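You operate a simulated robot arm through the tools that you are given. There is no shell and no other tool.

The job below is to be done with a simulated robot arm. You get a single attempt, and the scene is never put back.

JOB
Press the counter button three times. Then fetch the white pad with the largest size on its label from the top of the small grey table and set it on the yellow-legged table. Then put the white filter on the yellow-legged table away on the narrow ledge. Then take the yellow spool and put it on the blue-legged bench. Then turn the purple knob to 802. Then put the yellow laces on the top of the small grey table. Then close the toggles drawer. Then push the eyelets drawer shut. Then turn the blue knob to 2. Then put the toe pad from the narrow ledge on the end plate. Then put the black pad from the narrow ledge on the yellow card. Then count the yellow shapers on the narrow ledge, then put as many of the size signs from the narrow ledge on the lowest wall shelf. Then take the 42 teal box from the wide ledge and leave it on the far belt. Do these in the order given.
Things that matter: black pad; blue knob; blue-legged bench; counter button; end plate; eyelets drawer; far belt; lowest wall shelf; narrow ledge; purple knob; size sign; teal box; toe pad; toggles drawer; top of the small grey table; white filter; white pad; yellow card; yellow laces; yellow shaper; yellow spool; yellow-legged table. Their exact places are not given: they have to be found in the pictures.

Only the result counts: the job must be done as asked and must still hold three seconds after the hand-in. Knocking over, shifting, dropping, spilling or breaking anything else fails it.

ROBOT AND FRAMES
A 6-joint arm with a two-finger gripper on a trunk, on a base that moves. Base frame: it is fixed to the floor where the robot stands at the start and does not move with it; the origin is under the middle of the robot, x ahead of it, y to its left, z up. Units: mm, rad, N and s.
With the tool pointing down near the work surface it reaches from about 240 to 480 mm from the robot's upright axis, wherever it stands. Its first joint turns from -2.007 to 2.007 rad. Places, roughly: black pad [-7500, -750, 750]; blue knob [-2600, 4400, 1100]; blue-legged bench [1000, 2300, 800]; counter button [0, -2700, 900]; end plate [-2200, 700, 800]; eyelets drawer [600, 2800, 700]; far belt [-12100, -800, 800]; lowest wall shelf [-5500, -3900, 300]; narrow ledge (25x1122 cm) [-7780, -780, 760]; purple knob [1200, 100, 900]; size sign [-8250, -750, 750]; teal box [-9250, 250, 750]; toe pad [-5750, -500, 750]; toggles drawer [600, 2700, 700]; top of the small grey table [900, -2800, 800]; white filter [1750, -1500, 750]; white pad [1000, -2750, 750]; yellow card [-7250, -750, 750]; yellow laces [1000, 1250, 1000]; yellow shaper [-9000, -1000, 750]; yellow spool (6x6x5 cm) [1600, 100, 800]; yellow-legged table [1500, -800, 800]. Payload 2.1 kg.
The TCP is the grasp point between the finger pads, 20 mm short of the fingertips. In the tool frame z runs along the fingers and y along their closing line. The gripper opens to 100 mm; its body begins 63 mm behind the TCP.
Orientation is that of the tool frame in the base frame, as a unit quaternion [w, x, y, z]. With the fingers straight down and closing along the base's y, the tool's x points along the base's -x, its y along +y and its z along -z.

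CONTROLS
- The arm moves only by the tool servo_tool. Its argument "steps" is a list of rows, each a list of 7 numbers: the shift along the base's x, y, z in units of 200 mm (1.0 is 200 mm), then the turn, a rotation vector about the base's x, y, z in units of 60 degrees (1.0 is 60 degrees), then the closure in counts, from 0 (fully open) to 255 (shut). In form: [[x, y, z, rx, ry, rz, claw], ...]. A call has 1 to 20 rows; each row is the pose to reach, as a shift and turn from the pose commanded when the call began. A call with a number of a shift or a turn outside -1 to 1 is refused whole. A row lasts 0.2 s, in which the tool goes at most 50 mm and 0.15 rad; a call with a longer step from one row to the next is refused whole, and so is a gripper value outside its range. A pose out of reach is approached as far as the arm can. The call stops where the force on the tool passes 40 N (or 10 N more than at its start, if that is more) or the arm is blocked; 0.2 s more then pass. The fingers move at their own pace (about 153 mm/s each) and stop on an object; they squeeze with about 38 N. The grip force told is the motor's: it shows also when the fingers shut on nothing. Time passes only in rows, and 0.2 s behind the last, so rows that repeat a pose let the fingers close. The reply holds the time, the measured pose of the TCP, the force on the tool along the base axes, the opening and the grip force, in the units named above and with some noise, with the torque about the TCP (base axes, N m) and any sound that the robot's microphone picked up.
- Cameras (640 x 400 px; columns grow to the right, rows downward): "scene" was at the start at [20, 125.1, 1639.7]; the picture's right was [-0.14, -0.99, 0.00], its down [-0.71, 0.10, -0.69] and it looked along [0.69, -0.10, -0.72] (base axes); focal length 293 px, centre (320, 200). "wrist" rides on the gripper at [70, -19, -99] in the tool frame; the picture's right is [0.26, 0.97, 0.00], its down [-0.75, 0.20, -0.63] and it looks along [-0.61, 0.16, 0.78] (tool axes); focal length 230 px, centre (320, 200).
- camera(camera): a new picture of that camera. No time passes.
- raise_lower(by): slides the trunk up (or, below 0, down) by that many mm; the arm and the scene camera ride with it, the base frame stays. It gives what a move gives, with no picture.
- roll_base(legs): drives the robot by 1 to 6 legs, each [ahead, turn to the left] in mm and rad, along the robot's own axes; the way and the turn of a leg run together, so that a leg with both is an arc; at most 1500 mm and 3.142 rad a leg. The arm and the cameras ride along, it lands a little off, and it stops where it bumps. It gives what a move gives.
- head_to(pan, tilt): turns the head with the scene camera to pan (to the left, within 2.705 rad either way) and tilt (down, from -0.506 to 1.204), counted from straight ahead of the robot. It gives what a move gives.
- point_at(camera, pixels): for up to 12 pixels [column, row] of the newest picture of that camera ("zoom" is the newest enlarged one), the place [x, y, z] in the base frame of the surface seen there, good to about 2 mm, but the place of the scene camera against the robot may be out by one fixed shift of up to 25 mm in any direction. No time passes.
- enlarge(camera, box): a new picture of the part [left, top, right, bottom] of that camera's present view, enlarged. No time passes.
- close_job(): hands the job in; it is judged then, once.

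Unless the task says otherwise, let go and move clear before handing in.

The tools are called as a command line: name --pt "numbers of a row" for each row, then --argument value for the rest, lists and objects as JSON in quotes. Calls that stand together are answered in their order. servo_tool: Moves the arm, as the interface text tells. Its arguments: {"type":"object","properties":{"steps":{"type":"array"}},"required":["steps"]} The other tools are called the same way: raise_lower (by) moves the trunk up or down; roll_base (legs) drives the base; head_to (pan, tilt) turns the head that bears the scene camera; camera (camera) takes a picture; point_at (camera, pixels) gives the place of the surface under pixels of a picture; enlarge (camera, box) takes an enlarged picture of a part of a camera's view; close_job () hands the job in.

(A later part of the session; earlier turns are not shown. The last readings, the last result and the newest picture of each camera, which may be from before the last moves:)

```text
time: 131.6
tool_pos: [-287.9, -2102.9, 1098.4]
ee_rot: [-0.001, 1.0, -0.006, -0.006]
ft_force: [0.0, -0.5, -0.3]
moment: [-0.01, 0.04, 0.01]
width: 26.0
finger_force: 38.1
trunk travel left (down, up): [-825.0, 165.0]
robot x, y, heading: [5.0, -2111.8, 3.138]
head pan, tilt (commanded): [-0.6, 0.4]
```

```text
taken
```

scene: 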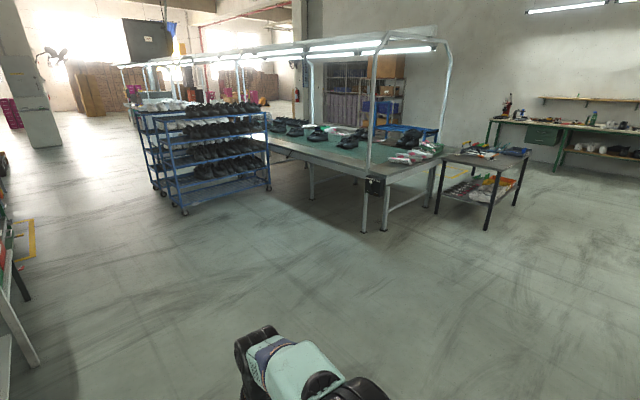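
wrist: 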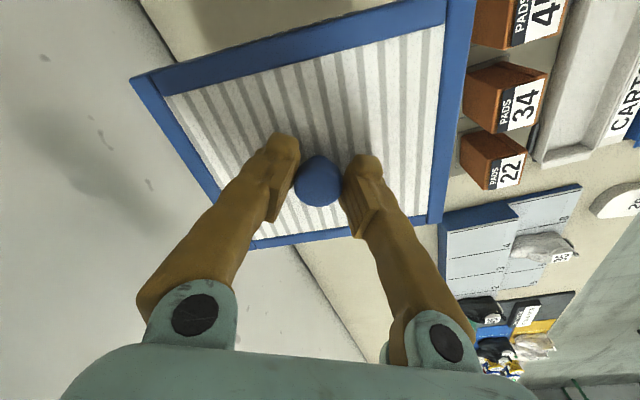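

The conveyor runs slantwise from x≈-2000, with the narrow ledge on its near side (y≈-200 to -300 here), and a blue shoe rack stands from x≈-3770 on. I'll drive closer to the near end of the ledge.

roll_base --legs '[[0, -0.447], [1400, 0], [1200, 0]]'

camera --camera "scene"

```text
time: 145.4
tool_pos: [-2599.2, -900.0, 1098.5]
ee_rot: [-0.002, 0.977, -0.214, -0.006]
ft_force: [0.4, 1.1, -0.6]
moment: [-0.02, -0.04, 0.01]
width: 25.8
finger_force: 38.0
trunk travel left (down, up): [-825.0, 165.0]
robot x, y, heading: [-2330.6, -1026.4, 2.713]
head pan, tilt (commanded): [-0.6, 0.4]
```

```text
taken
```

scene: 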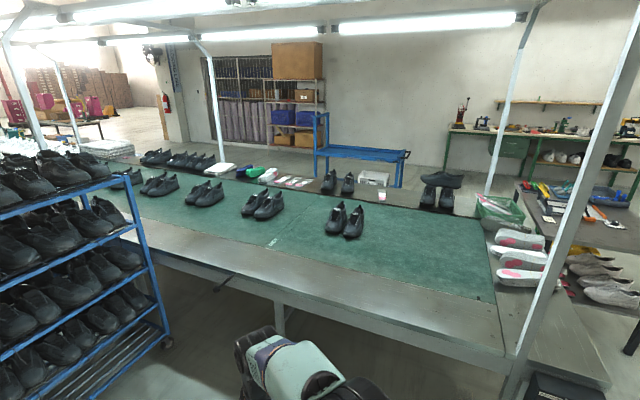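

The narrow ledge is the grey strip in front of the green belt (rows 240-350). I'll measure its edges.

point_at --camera "scene" --pixels '[[300, 250], [300, 268], [300, 285], [300, 292], [400, 285], [400, 310], [400, 325], [400, 338], [480, 310], [480, 340], [220, 260], [540, 340]]'

enlarge --camera "scene" --box '[200, 200, 540, 400]'

```text
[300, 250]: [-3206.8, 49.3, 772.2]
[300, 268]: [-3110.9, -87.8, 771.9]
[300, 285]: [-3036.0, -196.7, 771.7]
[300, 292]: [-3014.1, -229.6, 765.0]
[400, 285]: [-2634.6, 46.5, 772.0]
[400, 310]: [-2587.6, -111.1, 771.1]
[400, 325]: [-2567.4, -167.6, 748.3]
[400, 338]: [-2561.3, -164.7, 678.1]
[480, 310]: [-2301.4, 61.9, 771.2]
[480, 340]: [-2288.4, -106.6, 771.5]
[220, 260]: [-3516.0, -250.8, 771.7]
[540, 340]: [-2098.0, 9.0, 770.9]
```

```text
1.88 times, centred on (370, 300) of scene
```

zoom: 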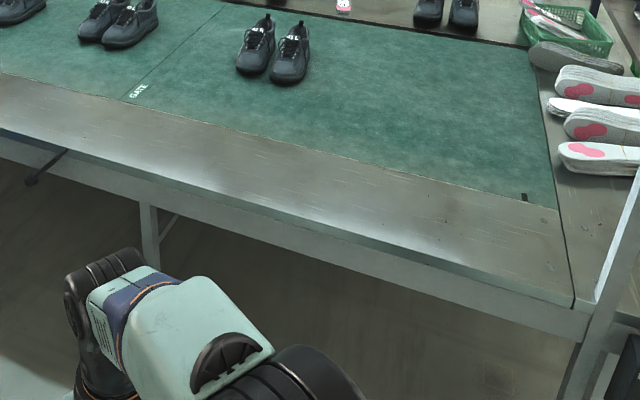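

The ledge top is at z≈749 (corrected), front edge at y≈-180 near x=-2700, and it is empty here. I'll drive up to face it.

roll_base --legs '[[0, -0.543], [665, 0], [0, -0.5]]'

head_to --pan 0.0 --tilt 0.9

camera --camera "scene"

camera --camera "wrist"

```text
time: 152.1
tool_pos: [-2728.4, -179.5, 1098.3]
ee_rot: [-0.004, 0.736, -0.677, -0.005]
ft_force: [0.0, -0.1, -0.5]
moment: [0.02, 0.03, 0.01]
width: 25.6
finger_force: 38.3
trunk travel left (down, up): [-825.0, 165.0]
robot x, y, heading: [-2705.3, -474.6, 1.665]
head pan, tilt (commanded): [-0.6, 0.4]
```

```text
time: 153.1
tool_pos: [-2729.5, -180.4, 1098.0]
ee_rot: [-0.004, 0.736, -0.677, -0.004]
ft_force: [0.1, -0.6, -1.1]
moment: [0.0, 0.02, 0.01]
width: 25.6
finger_force: 37.9
trunk travel left (down, up): [-825.0, 165.0]
robot x, y, heading: [-2705.8, -479.0, 1.661]
head pan, tilt (commanded): [0.0, 0.901]
```

```text
taken
```

scene: 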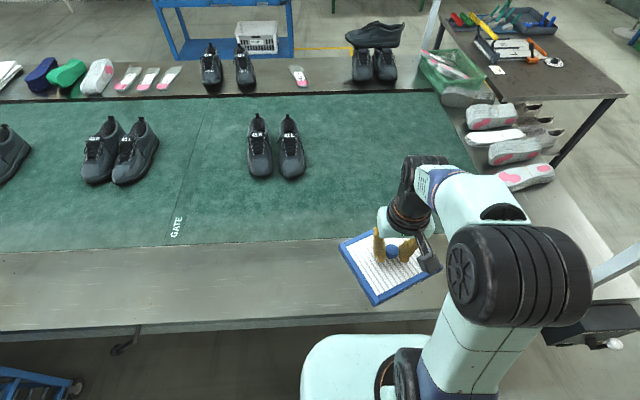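

```text
taken
```

wrist: 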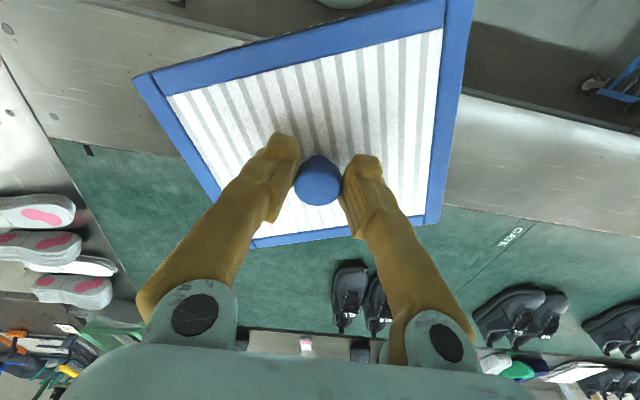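

point_at --camera "wrist" --pixels '[[520, 105], [520, 130], [520, 180], [520, 212], [520, 225], [120, 60], [120, 100], [120, 148], [580, 150]]'

point_at --camera "scene" --pixels '[[200, 320], [200, 250], [300, 312], [300, 245], [340, 310]]'

```text
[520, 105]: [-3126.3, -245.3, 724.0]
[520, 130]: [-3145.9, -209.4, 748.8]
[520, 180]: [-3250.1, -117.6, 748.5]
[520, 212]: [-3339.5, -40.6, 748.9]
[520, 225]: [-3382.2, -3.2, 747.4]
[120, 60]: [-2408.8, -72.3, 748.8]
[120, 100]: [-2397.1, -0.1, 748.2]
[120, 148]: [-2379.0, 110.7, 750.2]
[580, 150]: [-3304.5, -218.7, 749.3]
```

```text
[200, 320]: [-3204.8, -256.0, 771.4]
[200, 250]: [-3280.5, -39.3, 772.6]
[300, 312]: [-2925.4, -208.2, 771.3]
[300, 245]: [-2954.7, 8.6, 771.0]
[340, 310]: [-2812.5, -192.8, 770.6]
```

The ledge is at z≈748.8, between y≈-190 and y≈+45 at x=-2750. I'll turn the filter square to the ledge (about -30°) and bring it over the middle.

servo_tool --pt "-0.03 0.15 0 0 0 -0.1 230" --pt "-0.06 0.3 -0.1 0 0 -0.2 230" --pt "-0.1 0.45 -0.25 0 0 -0.3 230" --pt "-0.13 0.56 -0.4 0 0 -0.4 230" --pt "-0.13 0.56 -0.6 0 0 -0.5 230" --pt "-0.13 0.56 -0.8 0 0 -0.5 230" --pt "-0.13 0.56 -0.98 0 0 -0.5 230" --pt "-0.13 0.56 -0.98 0 0 -0.5 230"

camera --camera "scene"

camera --camera "wrist"

```text
time: 154.8
tool_pos: [-2754.3, -68.9, 902.1]
ee_rot: [0.005, -0.536, 0.844, 0.003]
ft_force: [0.4, 0.3, -1.7]
moment: [-0.02, -0.01, -0.03]
width: 25.9
finger_force: 37.8
trunk travel left (down, up): [-825.0, 165.0]
robot x, y, heading: [-2708.0, -477.2, 1.661]
head pan, tilt (commanded): [0.0, 0.901]
```

```text
taken
```

scene: 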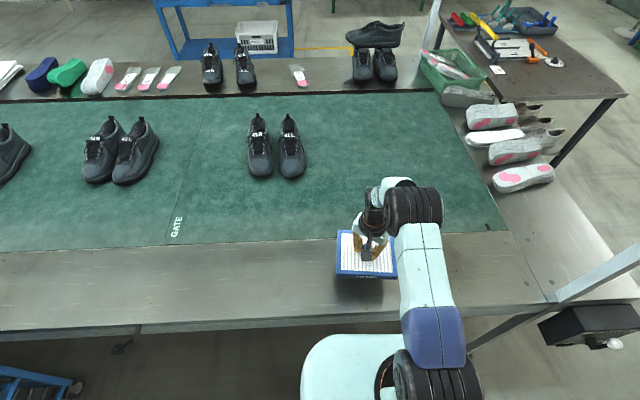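

```text
taken
```

wrist: 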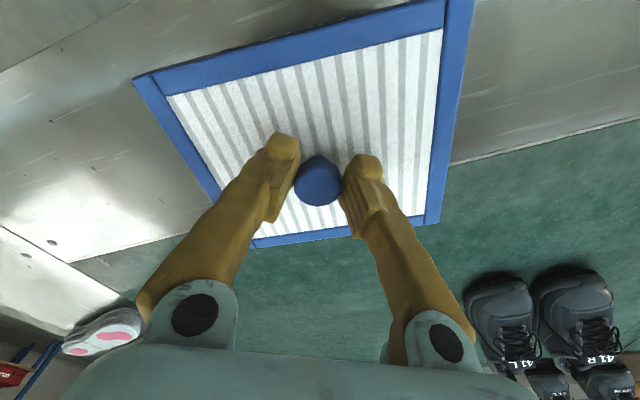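

The filter is now parallel to the ledge and over its middle. I'll lower it until it touches.

servo_tool --pt "0 0 -0.2 0 0 0 230" --pt "0 0 -0.38 0 0 0 230" --pt "0 0 -0.47 0 0 0 230" --pt "0 0 -0.5 0 0 0 230" --pt "0 0 -0.51 0 0 0 230" --pt "0 0 -0.52 0 0 0 230" --pt "0 0 -0.525 0 0 0 230"

```text
time: 156.4
tool_pos: [-2754.9, -67.9, 800.2]
ee_rot: [0.007, -0.536, 0.844, 0.007]
ft_force: [-1.0, 5.4, 28.6]
moment: [-0.57, 0.23, 0.0]
width: 25.3
finger_force: 38.4
trunk travel left (down, up): [-825.0, 165.0]
robot x, y, heading: [-2703.8, -477.1, 1.661]
head pan, tilt (commanded): [0.0, 0.901]
```

Firm contact (29 N). I'll ease up 2 mm, release and rise.

servo_tool --pt "0 0 0.01 0 0 0 230" --pt "0 0 0.01 0 0 0 180" --pt "0 0 0.01 0 0 0 120" --pt "0 0 0.01 0 0 0 80" --pt "0 0 0.1 0 0 0 80" --pt "0 0 0.3 0 0 0 80" --pt "0 0 0.5 0 0 0 60" --pt "0 0 0.7 0 0 0 0" --pt "0 0 0.9 0 0 0 0"

camera --camera "wrist"

camera --camera "scene"

```text
time: 158.4
tool_pos: [-2755.7, -70.6, 977.0]
ee_rot: [0.006, -0.535, 0.845, 0.003]
ft_force: [0.4, -0.6, 0.6]
moment: [-0.03, 0.0, 0.02]
width: 99.8
finger_force: 0.1
trunk travel left (down, up): [-825.0, 165.0]
robot x, y, heading: [-2703.4, -474.9, 1.664]
head pan, tilt (commanded): [0.0, 0.901]
```

```text
taken
```

wrist: 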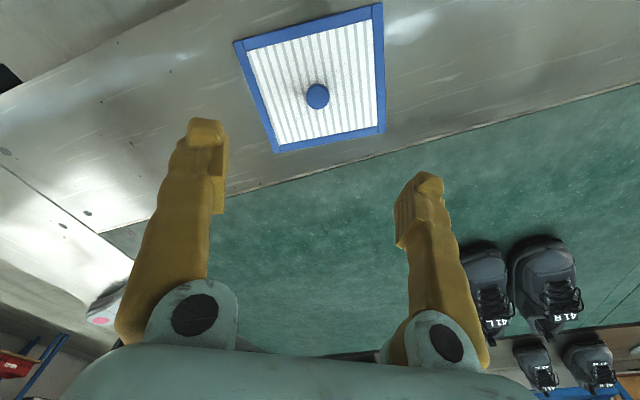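

```text
taken
```

scene: 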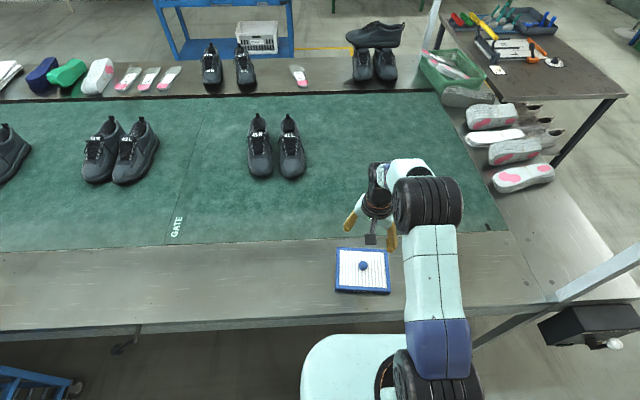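

The filter sits on the narrow ledge. Next is the yellow spool: I'll stow the arm, back away and drive round to the left end of the yellow table.

servo_tool --pt "0.0 -0.1 0.2 0 0 0.1 0" --pt "0.03 -0.2 0.4 0 0 0.2 0" --pt "0.06 -0.35 0.6 0 0 0.3 0" --pt "0.1 -0.5 0.65 0 0 0.4 0" --pt "0.13 -0.55 0.65 0 0 0.5 0" --pt "0.13 -0.55 0.65 0 0 0.5 0"

roll_base --legs '[[-250, 0], [0, -1.66], [1300, 0], [0, 0.567], [1200, 0], [1150, 0]]'

head_to --pan -0.5 --tilt 0.5

camera --camera "scene"

```text
refused: row 3 steps farther than a row can; nothing moved
```

```text
time: 183.2
tool_pos: [962.8, 746.9, 975.7]
ee_rot: [0.006, -0.012, 1.0, -0.001]
ft_force: [0.7, -0.2, 0.2]
moment: [0.0, 0.0, 0.01]
width: 100.2
finger_force: 0.0
trunk travel left (down, up): [-825.0, 165.0]
robot x, y, heading: [621.8, 520.2, 0.554]
head pan, tilt (commanded): [0.0, 0.901]
```

```text
time: 184.2
tool_pos: [962.6, 747.4, 977.1]
ee_rot: [0.006, -0.012, 1.0, 0.0]
ft_force: [-0.4, -0.4, 0.7]
moment: [-0.01, 0.01, 0.05]
width: 100.0
finger_force: 0.1
trunk travel left (down, up): [-825.0, 165.0]
robot x, y, heading: [619.1, 522.5, 0.553]
head pan, tilt (commanded): [-0.499, 0.499]
```

```text
taken
```

scene: 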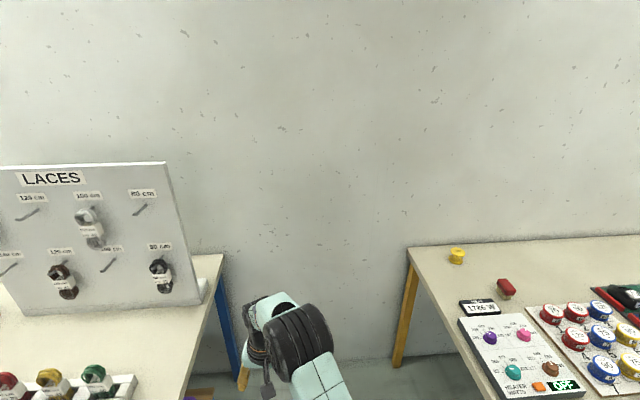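

The arm move was refused (a row too long), but the drive went without a bump. The yellow spool is at (457,256) on the left end of the yellow table. I'll measure it and the gap between the tables.

point_at --camera "scene" --pixels '[[457, 256], [457, 265], [457, 249], [408, 250], [480, 395], [505, 290], [222, 256], [185, 398], [397, 362], [245, 385], [480, 308], [500, 270]]'

enlarge --camera "scene" --box '[400, 230, 640, 400]'

```text
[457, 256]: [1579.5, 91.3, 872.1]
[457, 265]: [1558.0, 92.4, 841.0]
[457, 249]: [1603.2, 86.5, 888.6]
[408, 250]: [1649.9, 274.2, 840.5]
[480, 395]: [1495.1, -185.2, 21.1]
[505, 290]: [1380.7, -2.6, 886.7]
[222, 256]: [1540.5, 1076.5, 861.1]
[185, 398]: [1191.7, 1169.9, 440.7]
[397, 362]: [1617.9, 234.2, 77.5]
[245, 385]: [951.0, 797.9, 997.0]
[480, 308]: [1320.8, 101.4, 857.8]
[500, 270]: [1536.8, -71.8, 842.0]
```

```text
2.35 times, centred on (520, 315) of scene
```

zoom: 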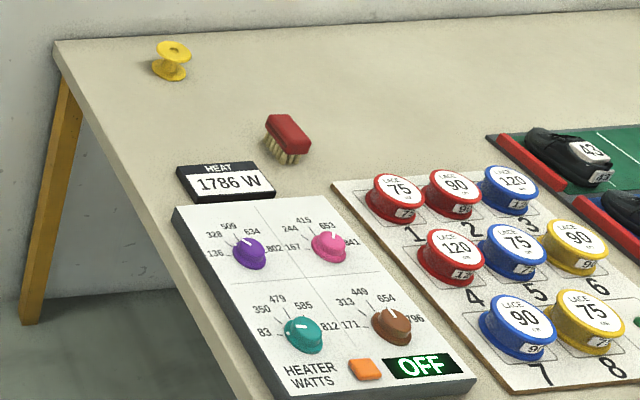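

The spool stands at about (1590,90) near the table's far-left corner and the wall. I'll tuck the arm in, back into the gap between the tables, and then turn the arm towards the spool.

servo_tool --pt "-0.1 -0.06 0.15 0 0 0 0" --pt "-0.2 -0.12 0.3 0 0 0 0" --pt "-0.3 -0.18 0.45 0 0 0 0" --pt "-0.385 -0.236 0.6 0 0 0 0" --pt "-0.385 -0.236 0.6 0 0 0 0"

roll_base --legs '[[0, 2.478], [-500, 0]]'

head_to --pan 2.4 --tilt 0.8

camera --camera "scene"

```text
time: 185.4
tool_pos: [885.5, 700.7, 1097.0]
ee_rot: [0.006, -0.012, 1.0, 0.0]
ft_force: [0.7, 0.4, 0.5]
moment: [0.02, 0.02, 0.01]
width: 99.9
finger_force: 0.0
trunk travel left (down, up): [-825.0, 165.0]
robot x, y, heading: [618.8, 520.7, 0.546]
head pan, tilt (commanded): [-0.499, 0.499]
```

```text
time: 194.2
tool_pos: [803.2, 487.1, 1096.7]
ee_rot: [-0.002, 0.948, -0.319, -0.006]
ft_force: [0.0, -0.5, -0.1]
moment: [0.02, 0.0, -0.03]
width: 100.1
finger_force: 0.0
trunk travel left (down, up): [-825.0, 165.0]
robot x, y, heading: [1117.9, 463.8, 3.016]
head pan, tilt (commanded): [-0.499, 0.499]
```

```text
time: 196.7
tool_pos: [803.4, 487.5, 1095.9]
ee_rot: [-0.003, 0.948, -0.319, -0.006]
ft_force: [0.2, -1.1, -0.1]
moment: [-0.03, 0.0, 0.0]
width: 99.8
finger_force: 0.0
trunk travel left (down, up): [-825.0, 165.0]
robot x, y, heading: [1119.5, 461.6, 3.018]
head pan, tilt (commanded): [2.4, 0.799]
```

```text
taken
```

scene: 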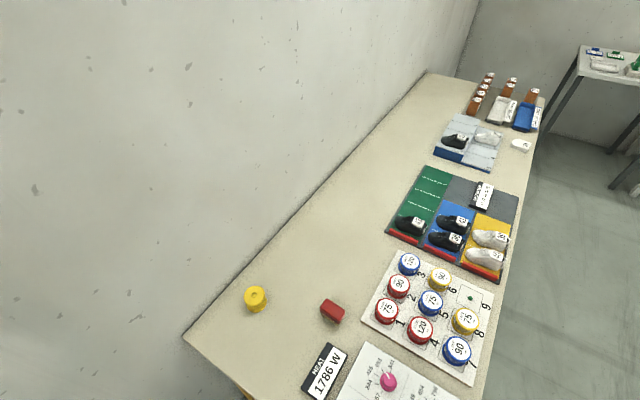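

point_at --camera "scene" --pixels '[[255, 298], [255, 288], [183, 336], [150, 330], [100, 300], [60, 380], [250, 395], [332, 310], [325, 375]]'

```text
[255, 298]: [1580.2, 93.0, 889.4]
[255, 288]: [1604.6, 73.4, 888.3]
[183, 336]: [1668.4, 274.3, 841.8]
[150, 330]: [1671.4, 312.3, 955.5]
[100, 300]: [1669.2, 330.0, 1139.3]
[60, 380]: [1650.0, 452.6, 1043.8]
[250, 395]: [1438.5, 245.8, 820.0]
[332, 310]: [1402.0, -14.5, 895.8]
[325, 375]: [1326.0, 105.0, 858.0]
```

The wall is at x≈1650 here, so backing another 220 mm leaves about 100 mm. Then I turn left to face the spool.

roll_base --legs '[[-220, 0], [0, 2.3]]'

head_to --pan 0.0 --tilt 0.9

camera --camera "wrist"

```text
time: 201.8
tool_pos: [1279.1, 168.4, 1101.5]
ee_rot: [0.025, 0.918, 0.395, -0.014]
ft_force: [-0.8, -0.7, 0.0]
moment: [0.06, -0.01, 0.04]
width: 99.8
finger_force: 0.1
trunk travel left (down, up): [-825.0, 165.0]
robot x, y, heading: [1335.4, 435.0, -1.806]
head pan, tilt (commanded): [2.4, 0.799]
stopped in leg 2: the robot was blocked; the commanded pose is now the measured one
```

```text
time: 204.0
tool_pos: [1289.7, 173.2, 1104.4]
ee_rot: [0.023, 0.918, 0.395, -0.02]
ft_force: [-0.5, 0.5, 0.2]
moment: [-0.03, 0.0, -0.02]
width: 100.1
finger_force: 0.1
trunk travel left (down, up): [-825.0, 165.0]
robot x, y, heading: [1338.4, 436.0, -1.805]
head pan, tilt (commanded): [0.0, 0.901]
```

```text
taken
```

wrist: 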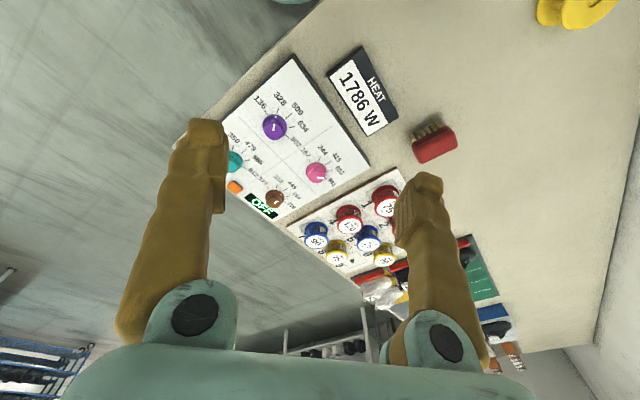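

The turn was blocked at heading -1.81 and the tool pose is slightly deflected, so some part of the robot touched something. I'll look around before moving on.

camera --camera "scene"

head_to --pan 1.2 --tilt 1.2

camera --camera "scene"

```text
taken
```

scene: 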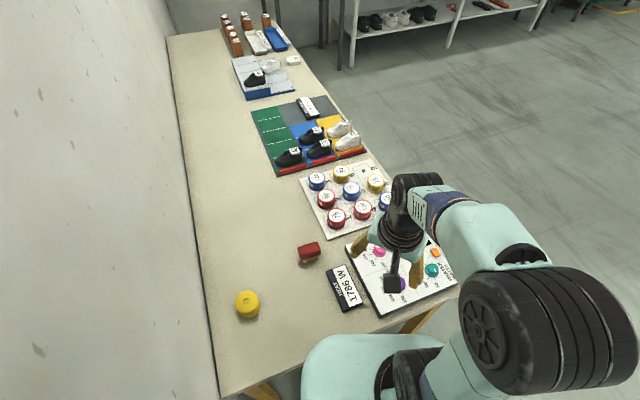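

```text
time: 205.4
tool_pos: [1279.8, 165.9, 1101.9]
ee_rot: [0.021, 0.918, 0.395, -0.015]
ft_force: [-0.6, 0.0, 0.6]
moment: [-0.06, 0.0, 0.0]
width: 100.0
finger_force: 0.1
trunk travel left (down, up): [-825.0, 165.0]
robot x, y, heading: [1340.5, 432.4, -1.805]
head pan, tilt (commanded): [1.201, 1.201]
```

```text
taken
```

scene: 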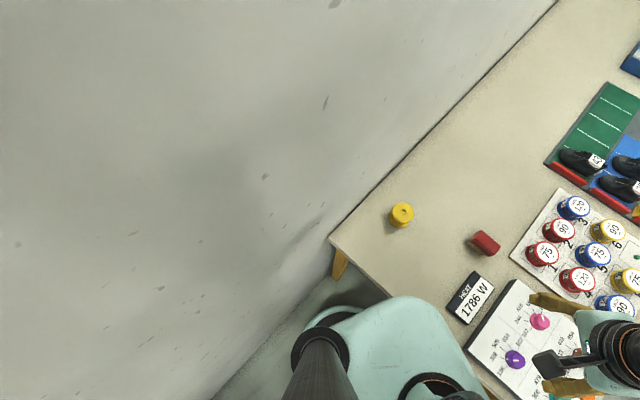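

head_to --pan 2.0 --tilt 1.2

camera --camera "scene"

head_to --pan -1.2 --tilt 1.2

camera --camera "scene"

```text
time: 206.5
tool_pos: [1280.0, 165.3, 1098.8]
ee_rot: [0.017, 0.918, 0.395, -0.012]
ft_force: [-1.0, -1.0, 0.2]
moment: [-0.05, -0.15, 0.01]
width: 100.0
finger_force: 0.0
trunk travel left (down, up): [-825.0, 165.0]
robot x, y, heading: [1336.7, 440.6, -1.805]
head pan, tilt (commanded): [2.0, 1.201]
```

```text
taken
```

scene: 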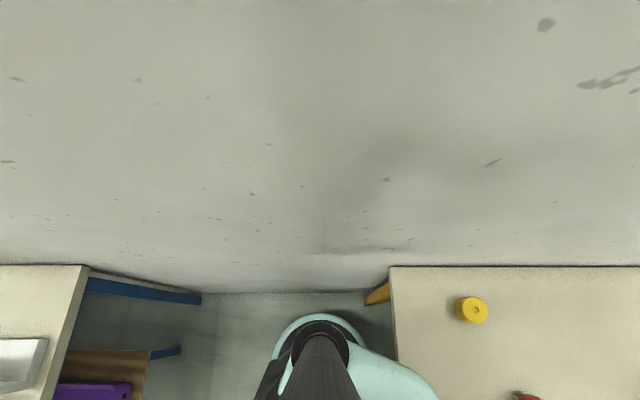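

```text
time: 209.3
tool_pos: [1289.6, 172.4, 1103.9]
ee_rot: [0.023, 0.918, 0.395, -0.019]
ft_force: [0.5, 0.2, -0.2]
moment: [-0.01, 0.0, 0.02]
width: 100.1
finger_force: 0.0
trunk travel left (down, up): [-825.0, 165.0]
robot x, y, heading: [1336.3, 436.6, -1.809]
head pan, tilt (commanded): [-1.201, 1.201]
```

```text
taken
```

scene: 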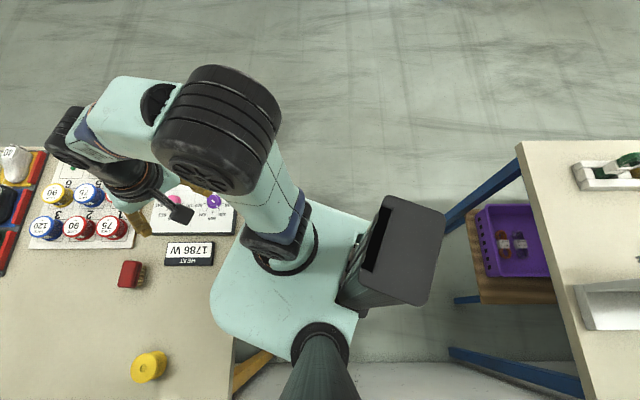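

I see no obvious contact in the pictures; my trunk and the mast are clear. I'll let the arm settle for a moment and read the force.

servo_tool --pt "0 0 0 0 0 0 0" --pt "0 0 0 0 0 0 0" --pt "0 0 0 0 0 0 0"

servo_tool --pt "0 0 0.1 0 0 0 0" --pt "0 0 0.1 0 0 0 0"

```text
time: 210.1
tool_pos: [1290.8, 172.4, 1104.6]
ee_rot: [0.022, 0.919, 0.394, -0.02]
ft_force: [-0.5, -0.8, 0.6]
moment: [-0.01, 0.02, 0.01]
width: 99.8
finger_force: 0.0
trunk travel left (down, up): [-825.0, 165.0]
robot x, y, heading: [1339.6, 439.5, -1.807]
head pan, tilt (commanded): [-1.201, 1.201]
```

```text
time: 210.7
tool_pos: [1290.8, 172.5, 1124.2]
ee_rot: [0.023, 0.918, 0.395, -0.02]
ft_force: [-0.1, -0.6, 0.0]
moment: [-0.01, -0.02, 0.02]
width: 100.2
finger_force: 0.1
trunk travel left (down, up): [-825.0, 165.0]
robot x, y, heading: [1337.3, 438.1, -1.809]
head pan, tilt (commanded): [-1.201, 1.201]
```

point_at --camera "scene" --pixels '[[150, 362], [140, 358], [190, 252], [130, 272], [216, 203], [519, 145], [300, 340], [215, 240]]'

camera --camera "wrist"

```text
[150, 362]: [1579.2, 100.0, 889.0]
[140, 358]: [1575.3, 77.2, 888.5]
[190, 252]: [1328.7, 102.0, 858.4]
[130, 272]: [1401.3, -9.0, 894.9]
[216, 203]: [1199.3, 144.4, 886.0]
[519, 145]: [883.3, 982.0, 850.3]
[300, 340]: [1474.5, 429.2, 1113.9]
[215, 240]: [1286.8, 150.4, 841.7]
```

```text
taken
```

wrist: 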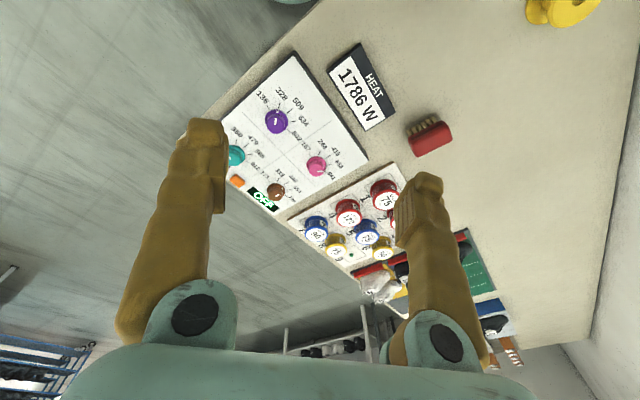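

Objects read the same places as before, so nothing was shifted. The spool at about (1590,88) is within reach by turning the arm alone (about 430 mm from my axis), so I'll swing the arm there carefully, high above the table.

servo_tool --pt "0.22 -0.06 0 0 0 0.12 0" --pt "0.44 -0.14 0 0 0 0.24 0" --pt "0.66 -0.22 0 0 0 0.36 0" --pt "0.88 -0.29 0 0 0 0.48 0" --pt "0.99 -0.33 0 0 0 0.55 0" --pt "0.99 -0.33 0 0 0 0.55 0"

camera --camera "wrist"

```text
time: 212.1
tool_pos: [1488.4, 106.5, 1123.2]
ee_rot: [0.027, 0.768, 0.64, -0.013]
ft_force: [0.8, 0.2, 0.2]
moment: [-0.01, -0.03, -0.02]
width: 100.0
finger_force: 0.1
trunk travel left (down, up): [-825.0, 165.0]
robot x, y, heading: [1337.5, 436.7, -1.803]
head pan, tilt (commanded): [-1.201, 1.201]
```

```text
taken
```

wrist: 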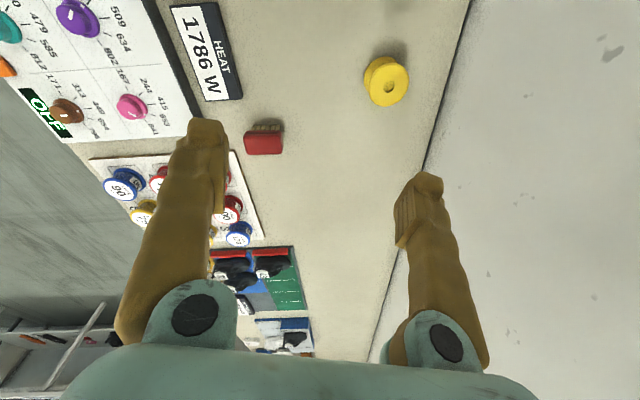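

enlarge --camera "wrist" --box '[340, 40, 430, 120]'

point_at --camera "zoom" --pixels '[[340, 225], [225, 225], [455, 210], [345, 120], [345, 325], [280, 280], [400, 280], [240, 130], [590, 300], [100, 200]]'

```text
5.00 times, centred on (385, 80) of wrist
```

zoom: 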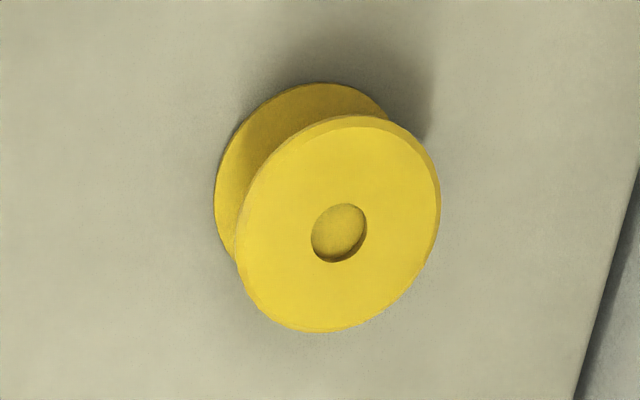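

```text
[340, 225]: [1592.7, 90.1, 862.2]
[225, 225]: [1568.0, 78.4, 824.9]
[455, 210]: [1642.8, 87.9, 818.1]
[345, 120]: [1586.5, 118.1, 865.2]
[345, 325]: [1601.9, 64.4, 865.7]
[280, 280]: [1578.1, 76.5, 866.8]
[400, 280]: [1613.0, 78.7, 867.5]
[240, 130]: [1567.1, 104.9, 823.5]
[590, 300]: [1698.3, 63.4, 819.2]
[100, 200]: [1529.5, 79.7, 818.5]
```

The spool stands upright, centre about (1594,91), 60 mm across, top at z≈866. I'll move over it and descend.

servo_tool --pt "0.2 -0.03 0 0 0 0 0" --pt "0.4 -0.06 0 0 0 0 0" --pt "0.528 -0.078 -0.15 0 0 0 0" --pt "0.528 -0.078 -0.4 0 0 0 0" --pt "0.528 -0.078 -0.65 0 0 0 0" --pt "0.528 -0.078 -0.9 0 0 0 0" --pt "0.528 -0.078 -0.99 0 0 0 0" --pt "0.528 -0.078 -0.99 0 0 0 0"

camera --camera "wrist"

```text
time: 213.9
tool_pos: [1594.0, 91.5, 926.7]
ee_rot: [0.026, 0.769, 0.639, -0.013]
ft_force: [0.6, 0.6, -0.7]
moment: [0.01, 0.0, 0.0]
width: 100.1
finger_force: 0.0
trunk travel left (down, up): [-825.0, 165.0]
robot x, y, heading: [1340.5, 435.0, -1.808]
head pan, tilt (commanded): [-1.201, 1.201]
```

```text
taken
```

wrist: 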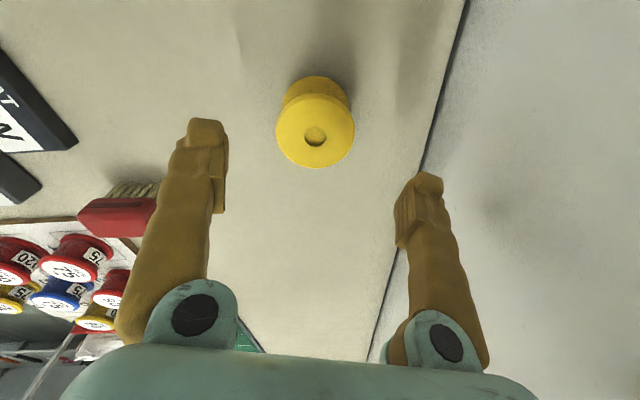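

The tool is tilted about 3° since the bump; I'll straighten it while lowering a bit, then measure the spool again.

servo_tool --pt "0 0 0 0.054 0.013 0 0" --pt "0 0 -0.1 0.054 0.013 0 0" --pt "0 0 -0.1 0.054 0.013 0 0"

camera --camera "wrist"

point_at --camera "wrist" --pixels '[[316, 140], [280, 140], [352, 140], [316, 175], [316, 105], [300, 150]]'

```text
time: 214.7
tool_pos: [1594.6, 90.0, 907.1]
ee_rot: [0.001, 0.768, 0.64, 0.0]
ft_force: [-0.4, -0.3, 0.3]
moment: [0.01, 0.01, 0.01]
width: 100.2
finger_force: 0.0
trunk travel left (down, up): [-825.0, 165.0]
robot x, y, heading: [1340.1, 436.0, -1.807]
head pan, tilt (commanded): [-1.201, 1.201]
```

```text
taken
```

wrist: 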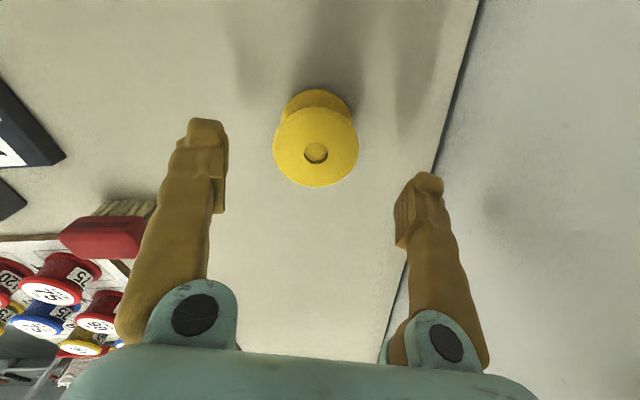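

```text
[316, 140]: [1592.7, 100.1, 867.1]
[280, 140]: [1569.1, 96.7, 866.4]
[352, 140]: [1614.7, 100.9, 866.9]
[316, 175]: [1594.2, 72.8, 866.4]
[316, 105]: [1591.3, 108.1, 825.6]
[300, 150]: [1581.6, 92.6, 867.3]
```

The hole centre is under the tool, at about (1593,90). I'll descend and close.

servo_tool --pt "-0.005 0 -0.12 0 0 0 0" --pt "-0.005 0 -0.24 0 0 0 0" --pt "-0.005 0 -0.315 0 0 0 0" --pt "-0.005 0 -0.315 0 0 0 60" --pt "-0.005 0 -0.315 0 0 0 110" --pt "-0.005 0 -0.315 0 0 0 150" --pt "-0.005 0 -0.315 0 0 0 150" --pt "-0.005 0 -0.315 0 0 0 150"

servo_tool --pt "0 0 0.05 0 0 0 150" --pt "0 0 0.25 0 0 0 150" --pt "0 0 0.5 0 0 0 150" --pt "0 0 0.75 0 0 0 150" --pt "0 0 1.0 0 0 0 150" --pt "0 0 1.0 0 0 0 150"

camera --camera "wrist"

```text
time: 216.5
tool_pos: [1593.7, 90.8, 844.1]
ee_rot: [0.001, 0.768, 0.64, 0.0]
ft_force: [-0.1, -0.1, 0.9]
moment: [0.0, 0.03, -0.01]
width: 56.2
finger_force: 38.3
trunk travel left (down, up): [-825.0, 165.0]
robot x, y, heading: [1339.0, 436.1, -1.802]
head pan, tilt (commanded): [-1.201, 1.201]
```

```text
time: 217.9
tool_pos: [1593.4, 90.0, 1044.1]
ee_rot: [0.002, 0.768, 0.641, -0.001]
ft_force: [-0.4, -0.2, -0.5]
moment: [0.04, -0.03, 0.0]
width: 55.8
finger_force: 37.5
trunk travel left (down, up): [-825.0, 165.0]
robot x, y, heading: [1337.5, 436.5, -1.803]
head pan, tilt (commanded): [-1.201, 1.201]
```

```text
taken
```

wrist: 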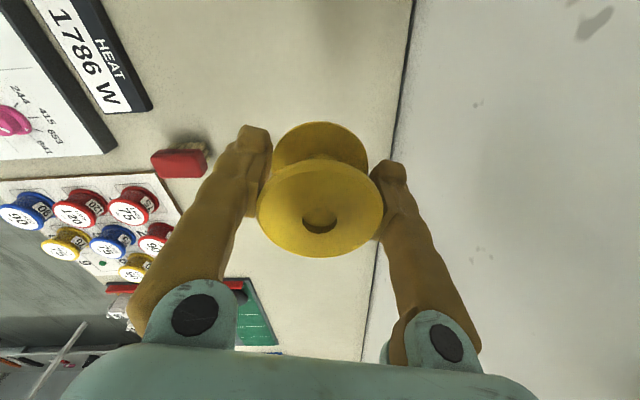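

The spool is in the grip, bottom about 25 mm below the TCP. I'll bring the arm back to the front, drive out of the gap and go to the blue-legged bench.

servo_tool --pt "-0.2 0.03 0.15 0 0 0 150" --pt "-0.4 0.06 0.3 0 0 0 150" --pt "-0.6 0.1 0.3 0 0 0 150" --pt "-0.8 0.14 0.3 0 0 0 150" --pt "-1.0 0.18 0.3 0 0 0 150" --pt "-1.0 0.18 0.3 0 0 0 150"

servo_tool --pt "-0.2 0.03 0 0 0 0 150" --pt "-0.4 0.06 0 0 0 0 150" --pt "-0.62 0.1 0 0 0 0 150" --pt "-0.62 0.1 0 0 0 0 150"

roll_base --legs '[[0, -1.45], [800, 0], [0, -1.46], [600, 0]]'

head_to --pan -0.9 --tilt 0.7

camera --camera "scene"

```text
refused: row 1 steps farther than a row can; nothing moved
```

```text
time: 218.9
tool_pos: [1469.0, 111.5, 1043.6]
ee_rot: [0.001, 0.768, 0.64, 0.0]
ft_force: [-1.1, 0.1, -0.7]
moment: [0.04, 0.02, -0.03]
width: 56.0
finger_force: 37.7
trunk travel left (down, up): [-825.0, 165.0]
robot x, y, heading: [1337.3, 435.3, -1.81]
head pan, tilt (commanded): [-1.201, 1.201]
```

```text
time: 233.2
tool_pos: [334.9, 1394.1, 1044.4]
ee_rot: [0.001, 0.731, -0.682, -0.002]
ft_force: [0.3, -0.4, -1.3]
moment: [0.0, 0.01, 0.01]
width: 55.8
finger_force: 38.0
trunk travel left (down, up): [-825.0, 165.0]
robot x, y, heading: [545.9, 1110.9, 1.589]
head pan, tilt (commanded): [-1.201, 1.201]
```

```text
time: 234.1
tool_pos: [334.9, 1394.4, 1043.4]
ee_rot: [0.001, 0.731, -0.682, -0.001]
ft_force: [-0.4, -0.6, -0.4]
moment: [-0.03, -0.02, -0.01]
width: 55.5
finger_force: 37.9
trunk travel left (down, up): [-825.0, 165.0]
robot x, y, heading: [540.3, 1113.3, 1.588]
head pan, tilt (commanded): [-0.901, 0.7]
```

```text
taken
```

scene: 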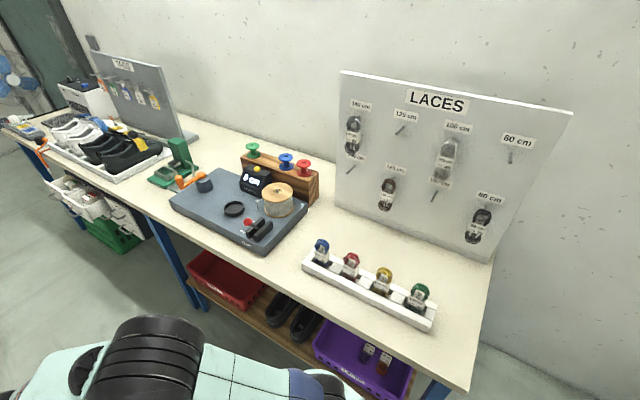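

The bench shows a lace holder with four laces (yellow at (383,280)), a grey tray and the LACES board. I'll look for a free spot for the spool, measuring around (265,268), (320,225) and (460,300).

point_at --camera "scene" --pixels '[[265, 268], [275, 280], [320, 225], [460, 300], [455, 340], [445, 375], [300, 265], [250, 258], [383, 280], [308, 265], [430, 320], [490, 265]]'

enlarge --camera "scene" --box '[150, 130, 510, 390]'

```text
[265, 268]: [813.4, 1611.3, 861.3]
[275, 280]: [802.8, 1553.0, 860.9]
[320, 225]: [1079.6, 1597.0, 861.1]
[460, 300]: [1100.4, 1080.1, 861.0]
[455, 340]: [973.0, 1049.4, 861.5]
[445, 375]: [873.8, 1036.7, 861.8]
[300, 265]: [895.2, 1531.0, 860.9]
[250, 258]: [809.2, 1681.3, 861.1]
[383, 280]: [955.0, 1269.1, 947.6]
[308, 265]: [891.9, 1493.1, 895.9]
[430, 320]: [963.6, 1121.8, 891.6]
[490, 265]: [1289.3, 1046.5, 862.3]
```

```text
1.54 times, centred on (330, 260) of scene
```

zoom: 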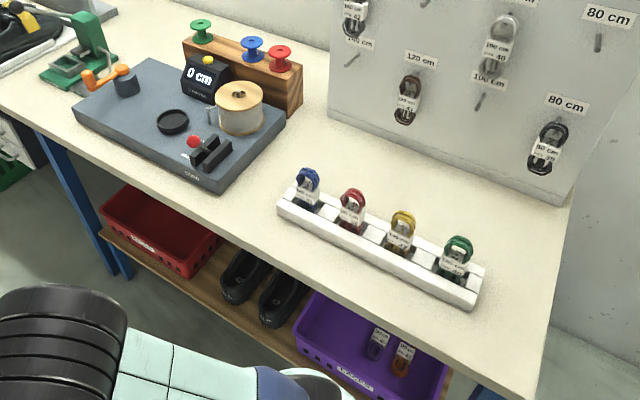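

point_at --camera "zoom" --pixels '[[216, 190], [250, 158], [284, 122], [278, 212], [285, 186], [255, 190], [265, 175], [290, 160], [320, 150], [240, 215], [400, 175]]'

```text
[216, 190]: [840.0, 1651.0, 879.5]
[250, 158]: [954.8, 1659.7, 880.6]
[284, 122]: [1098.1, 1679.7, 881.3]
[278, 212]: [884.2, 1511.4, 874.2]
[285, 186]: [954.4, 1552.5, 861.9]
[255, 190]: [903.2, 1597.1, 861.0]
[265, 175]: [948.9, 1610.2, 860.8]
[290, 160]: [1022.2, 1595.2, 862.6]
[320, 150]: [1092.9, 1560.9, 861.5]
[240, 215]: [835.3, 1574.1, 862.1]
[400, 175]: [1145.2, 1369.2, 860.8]
```

A clear spot is around (1000,1585), between the grey tray (y≥1651) and the lace holder (ends y≈1511). I'll raise the arm, drive along the bench and turn to face it.

servo_tool --pt "0 0 0.2 0 0 0 150" --pt "0 0 0.35 0 0 0 150" --pt "0 0 0.35 0 0 0 150"

roll_base --legs '[[472, 0], [0, -1.588]]'

head_to --pan 0.0 --tilt 0.8

camera --camera "scene"

camera --camera "wrist"

```text
time: 234.9
tool_pos: [334.6, 1394.2, 1113.3]
ee_rot: [0.0, 0.731, -0.682, -0.001]
ft_force: [0.3, 0.6, -0.5]
moment: [0.0, 0.03, 0.0]
width: 55.6
finger_force: 37.5
trunk travel left (down, up): [-825.0, 165.0]
robot x, y, heading: [545.6, 1112.9, 1.584]
head pan, tilt (commanded): [-0.901, 0.7]
```

```text
time: 241.6
tool_pos: [825.1, 1787.2, 1113.7]
ee_rot: [0.001, -0.02, 1.0, 0.001]
ft_force: [-1.0, 0.2, -1.0]
moment: [0.02, 0.0, 0.01]
width: 55.6
finger_force: 38.0
trunk travel left (down, up): [-825.0, 165.0]
robot x, y, heading: [540.0, 1588.1, -0.014]
head pan, tilt (commanded): [-0.901, 0.7]
```

```text
time: 242.8
tool_pos: [824.8, 1786.8, 1113.5]
ee_rot: [0.001, -0.019, 1.0, 0.001]
ft_force: [-0.5, -0.4, -0.7]
moment: [-0.03, 0.02, 0.03]
width: 55.5
finger_force: 37.8
trunk travel left (down, up): [-825.0, 165.0]
robot x, y, heading: [536.8, 1585.8, -0.017]
head pan, tilt (commanded): [0.0, 0.799]
```

```text
taken
```

scene: 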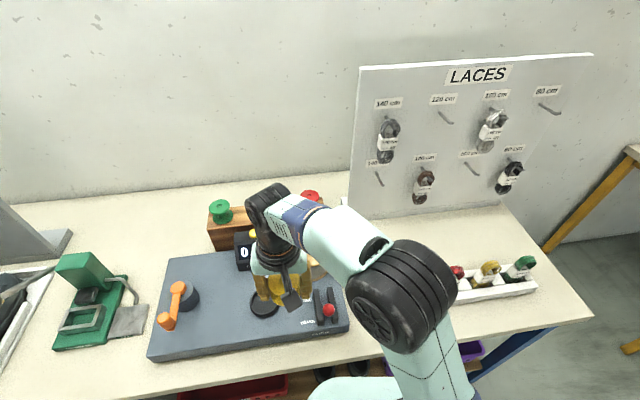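

```text
taken
```

wrist: 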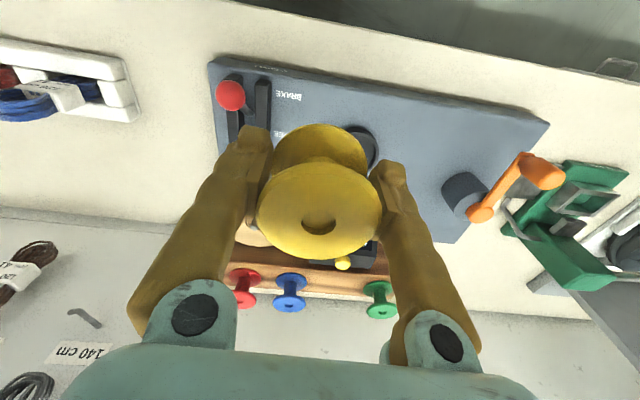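

point_at --camera "wrist" --pixels '[[170, 150], [135, 95], [138, 115], [213, 75], [218, 110], [224, 140], [170, 60], [165, 180], [150, 200]]'

```text
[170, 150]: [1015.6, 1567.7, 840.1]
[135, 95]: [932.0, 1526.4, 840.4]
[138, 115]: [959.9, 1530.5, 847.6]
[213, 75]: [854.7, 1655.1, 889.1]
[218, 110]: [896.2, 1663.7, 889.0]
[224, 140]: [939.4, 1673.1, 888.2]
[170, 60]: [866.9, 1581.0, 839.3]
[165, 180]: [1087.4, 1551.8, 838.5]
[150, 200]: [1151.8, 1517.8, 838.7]
```

The bench top is at z≈839.5; I'll aim for (990,1602), clear of the tray and the lace holder.

servo_tool --pt "0.165 -0.18 0 0 0 0 150" --pt "0.33 -0.36 0 0 0 0 150" --pt "0.495 -0.54 0 0 0 0 150" --pt "0.66 -0.72 0 0 0 0 150" --pt "0.826 -0.92 0 0 0 0 150" --pt "0.826 -0.92 -0.24 0 0 0 150" --pt "0.826 -0.92 -0.48 0 0 0 150" --pt "0.826 -0.92 -0.72 0 0 0 150" --pt "0.826 -0.92 -0.95 0 0 0 150" --pt "0.826 -0.92 -0.95 0 0 0 150"

camera --camera "wrist"

camera --camera "scene"

```text
refused: row 5 steps farther than a row can; nothing moved
```

```text
taken
```

wrist: 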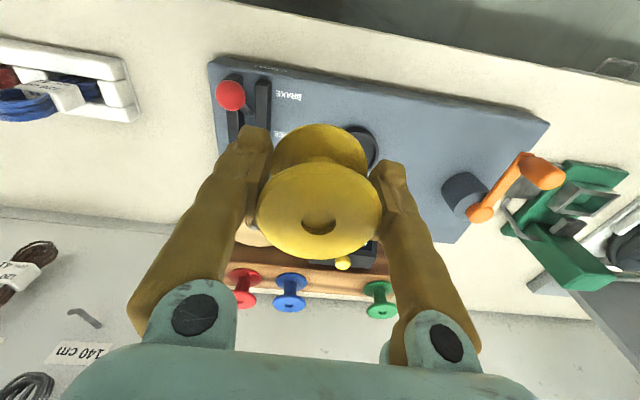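

```text
taken
```

scene: 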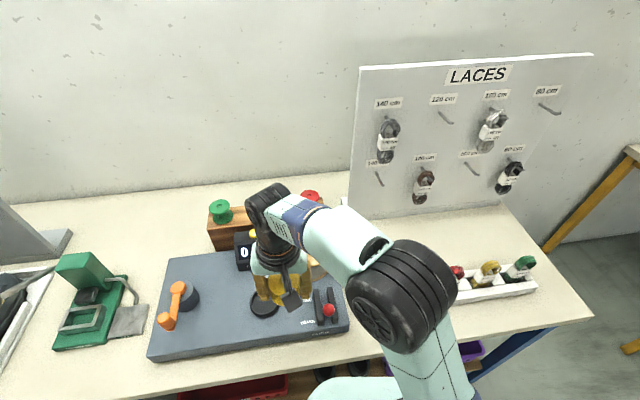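

Row 5 was a bit too long; I'll resend with shorter rows.

servo_tool --pt "0.15 -0.16 0 0 0 0 150" --pt "0.3 -0.32 0 0 0 0 150" --pt "0.45 -0.48 0 0 0 0 150" --pt "0.6 -0.64 0 0 0 0 150" --pt "0.73 -0.8 0 0 0 0 150" --pt "0.826 -0.92 0 0 0 0 150" --pt "0.826 -0.92 -0.24 0 0 0 150" --pt "0.826 -0.92 -0.48 0 0 0 150" --pt "0.826 -0.92 -0.72 0 0 0 150" --pt "0.826 -0.92 -0.95 0 0 0 150" --pt "0.826 -0.92 -0.95 0 0 0 150"

camera --camera "wrist"

camera --camera "scene"

```text
time: 245.2
tool_pos: [990.3, 1603.0, 923.1]
ee_rot: [0.001, -0.02, 1.0, 0.001]
ft_force: [-0.6, -0.3, -0.7]
moment: [0.0, -0.01, -0.02]
width: 55.6
finger_force: 38.1
trunk travel left (down, up): [-825.0, 165.0]
robot x, y, heading: [539.5, 1586.1, -0.009]
head pan, tilt (commanded): [0.0, 0.799]
```

```text
taken
```

wrist: 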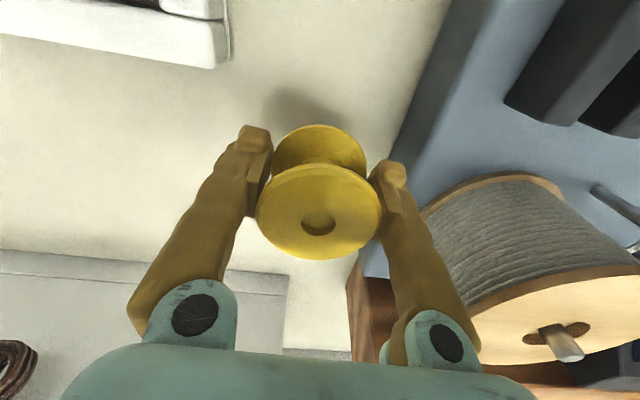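

```text
taken
```

scene: 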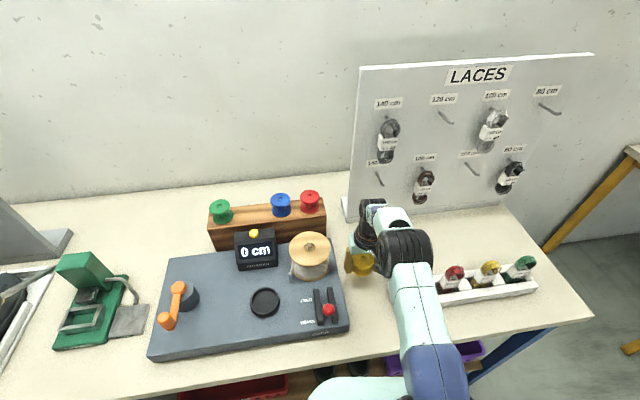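

The wound drum on the tray is close to the right finger at (440,220). I'll measure it before lowering.

point_at --camera "wrist" --pixels '[[430, 210], [480, 180], [445, 240], [480, 320], [360, 290], [385, 255], [405, 160], [420, 100], [300, 105]]'

point_at --camera "scene" --pixels '[[327, 240], [310, 240], [292, 240], [326, 210], [310, 195], [330, 260]]'

```text
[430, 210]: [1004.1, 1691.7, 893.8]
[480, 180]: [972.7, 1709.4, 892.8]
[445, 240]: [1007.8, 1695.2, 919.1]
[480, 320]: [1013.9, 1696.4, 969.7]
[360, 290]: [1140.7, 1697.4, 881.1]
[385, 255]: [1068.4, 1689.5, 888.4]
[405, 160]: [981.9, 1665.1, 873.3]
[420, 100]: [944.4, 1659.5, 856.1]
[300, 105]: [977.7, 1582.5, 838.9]
```

```text
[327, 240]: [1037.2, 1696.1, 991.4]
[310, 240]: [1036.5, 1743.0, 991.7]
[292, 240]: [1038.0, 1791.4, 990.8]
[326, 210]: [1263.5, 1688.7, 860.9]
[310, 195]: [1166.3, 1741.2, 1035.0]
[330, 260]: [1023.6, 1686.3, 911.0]
```

The drum rises to z≈970 at y≈1692, so I'll place the spool nearer, at (925,1592), where there is room on all sides.

servo_tool --pt "-0.16 -0.03 0 0 0 0 150" --pt "-0.325 -0.055 0 0 0 0 150" --pt "-0.325 -0.055 -0.12 0 0 0 150" --pt "-0.325 -0.055 -0.22 0 0 0 150" --pt "-0.325 -0.055 -0.27 0 0 0 150" --pt "-0.325 -0.055 -0.285 0 0 0 150" --pt "-0.325 -0.055 -0.285 0 0 0 150"

camera --camera "wrist"

```text
time: 246.8
tool_pos: [925.3, 1590.6, 865.1]
ee_rot: [0.0, -0.021, 1.0, 0.001]
ft_force: [0.8, 0.0, -0.7]
moment: [0.02, -0.03, 0.0]
width: 55.3
finger_force: 38.4
trunk travel left (down, up): [-825.0, 165.0]
robot x, y, heading: [539.9, 1585.9, -0.012]
head pan, tilt (commanded): [0.0, 0.799]
```

```text
taken
```

wrist: 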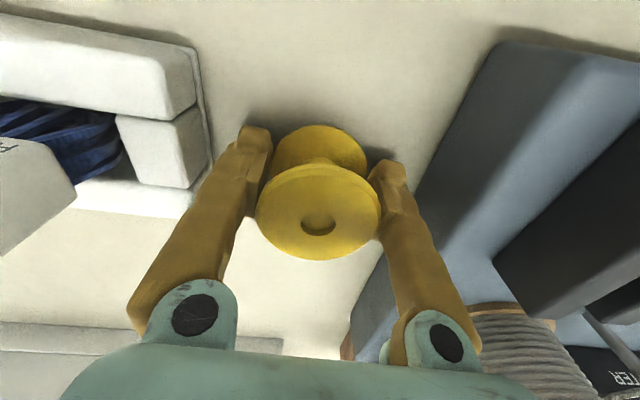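

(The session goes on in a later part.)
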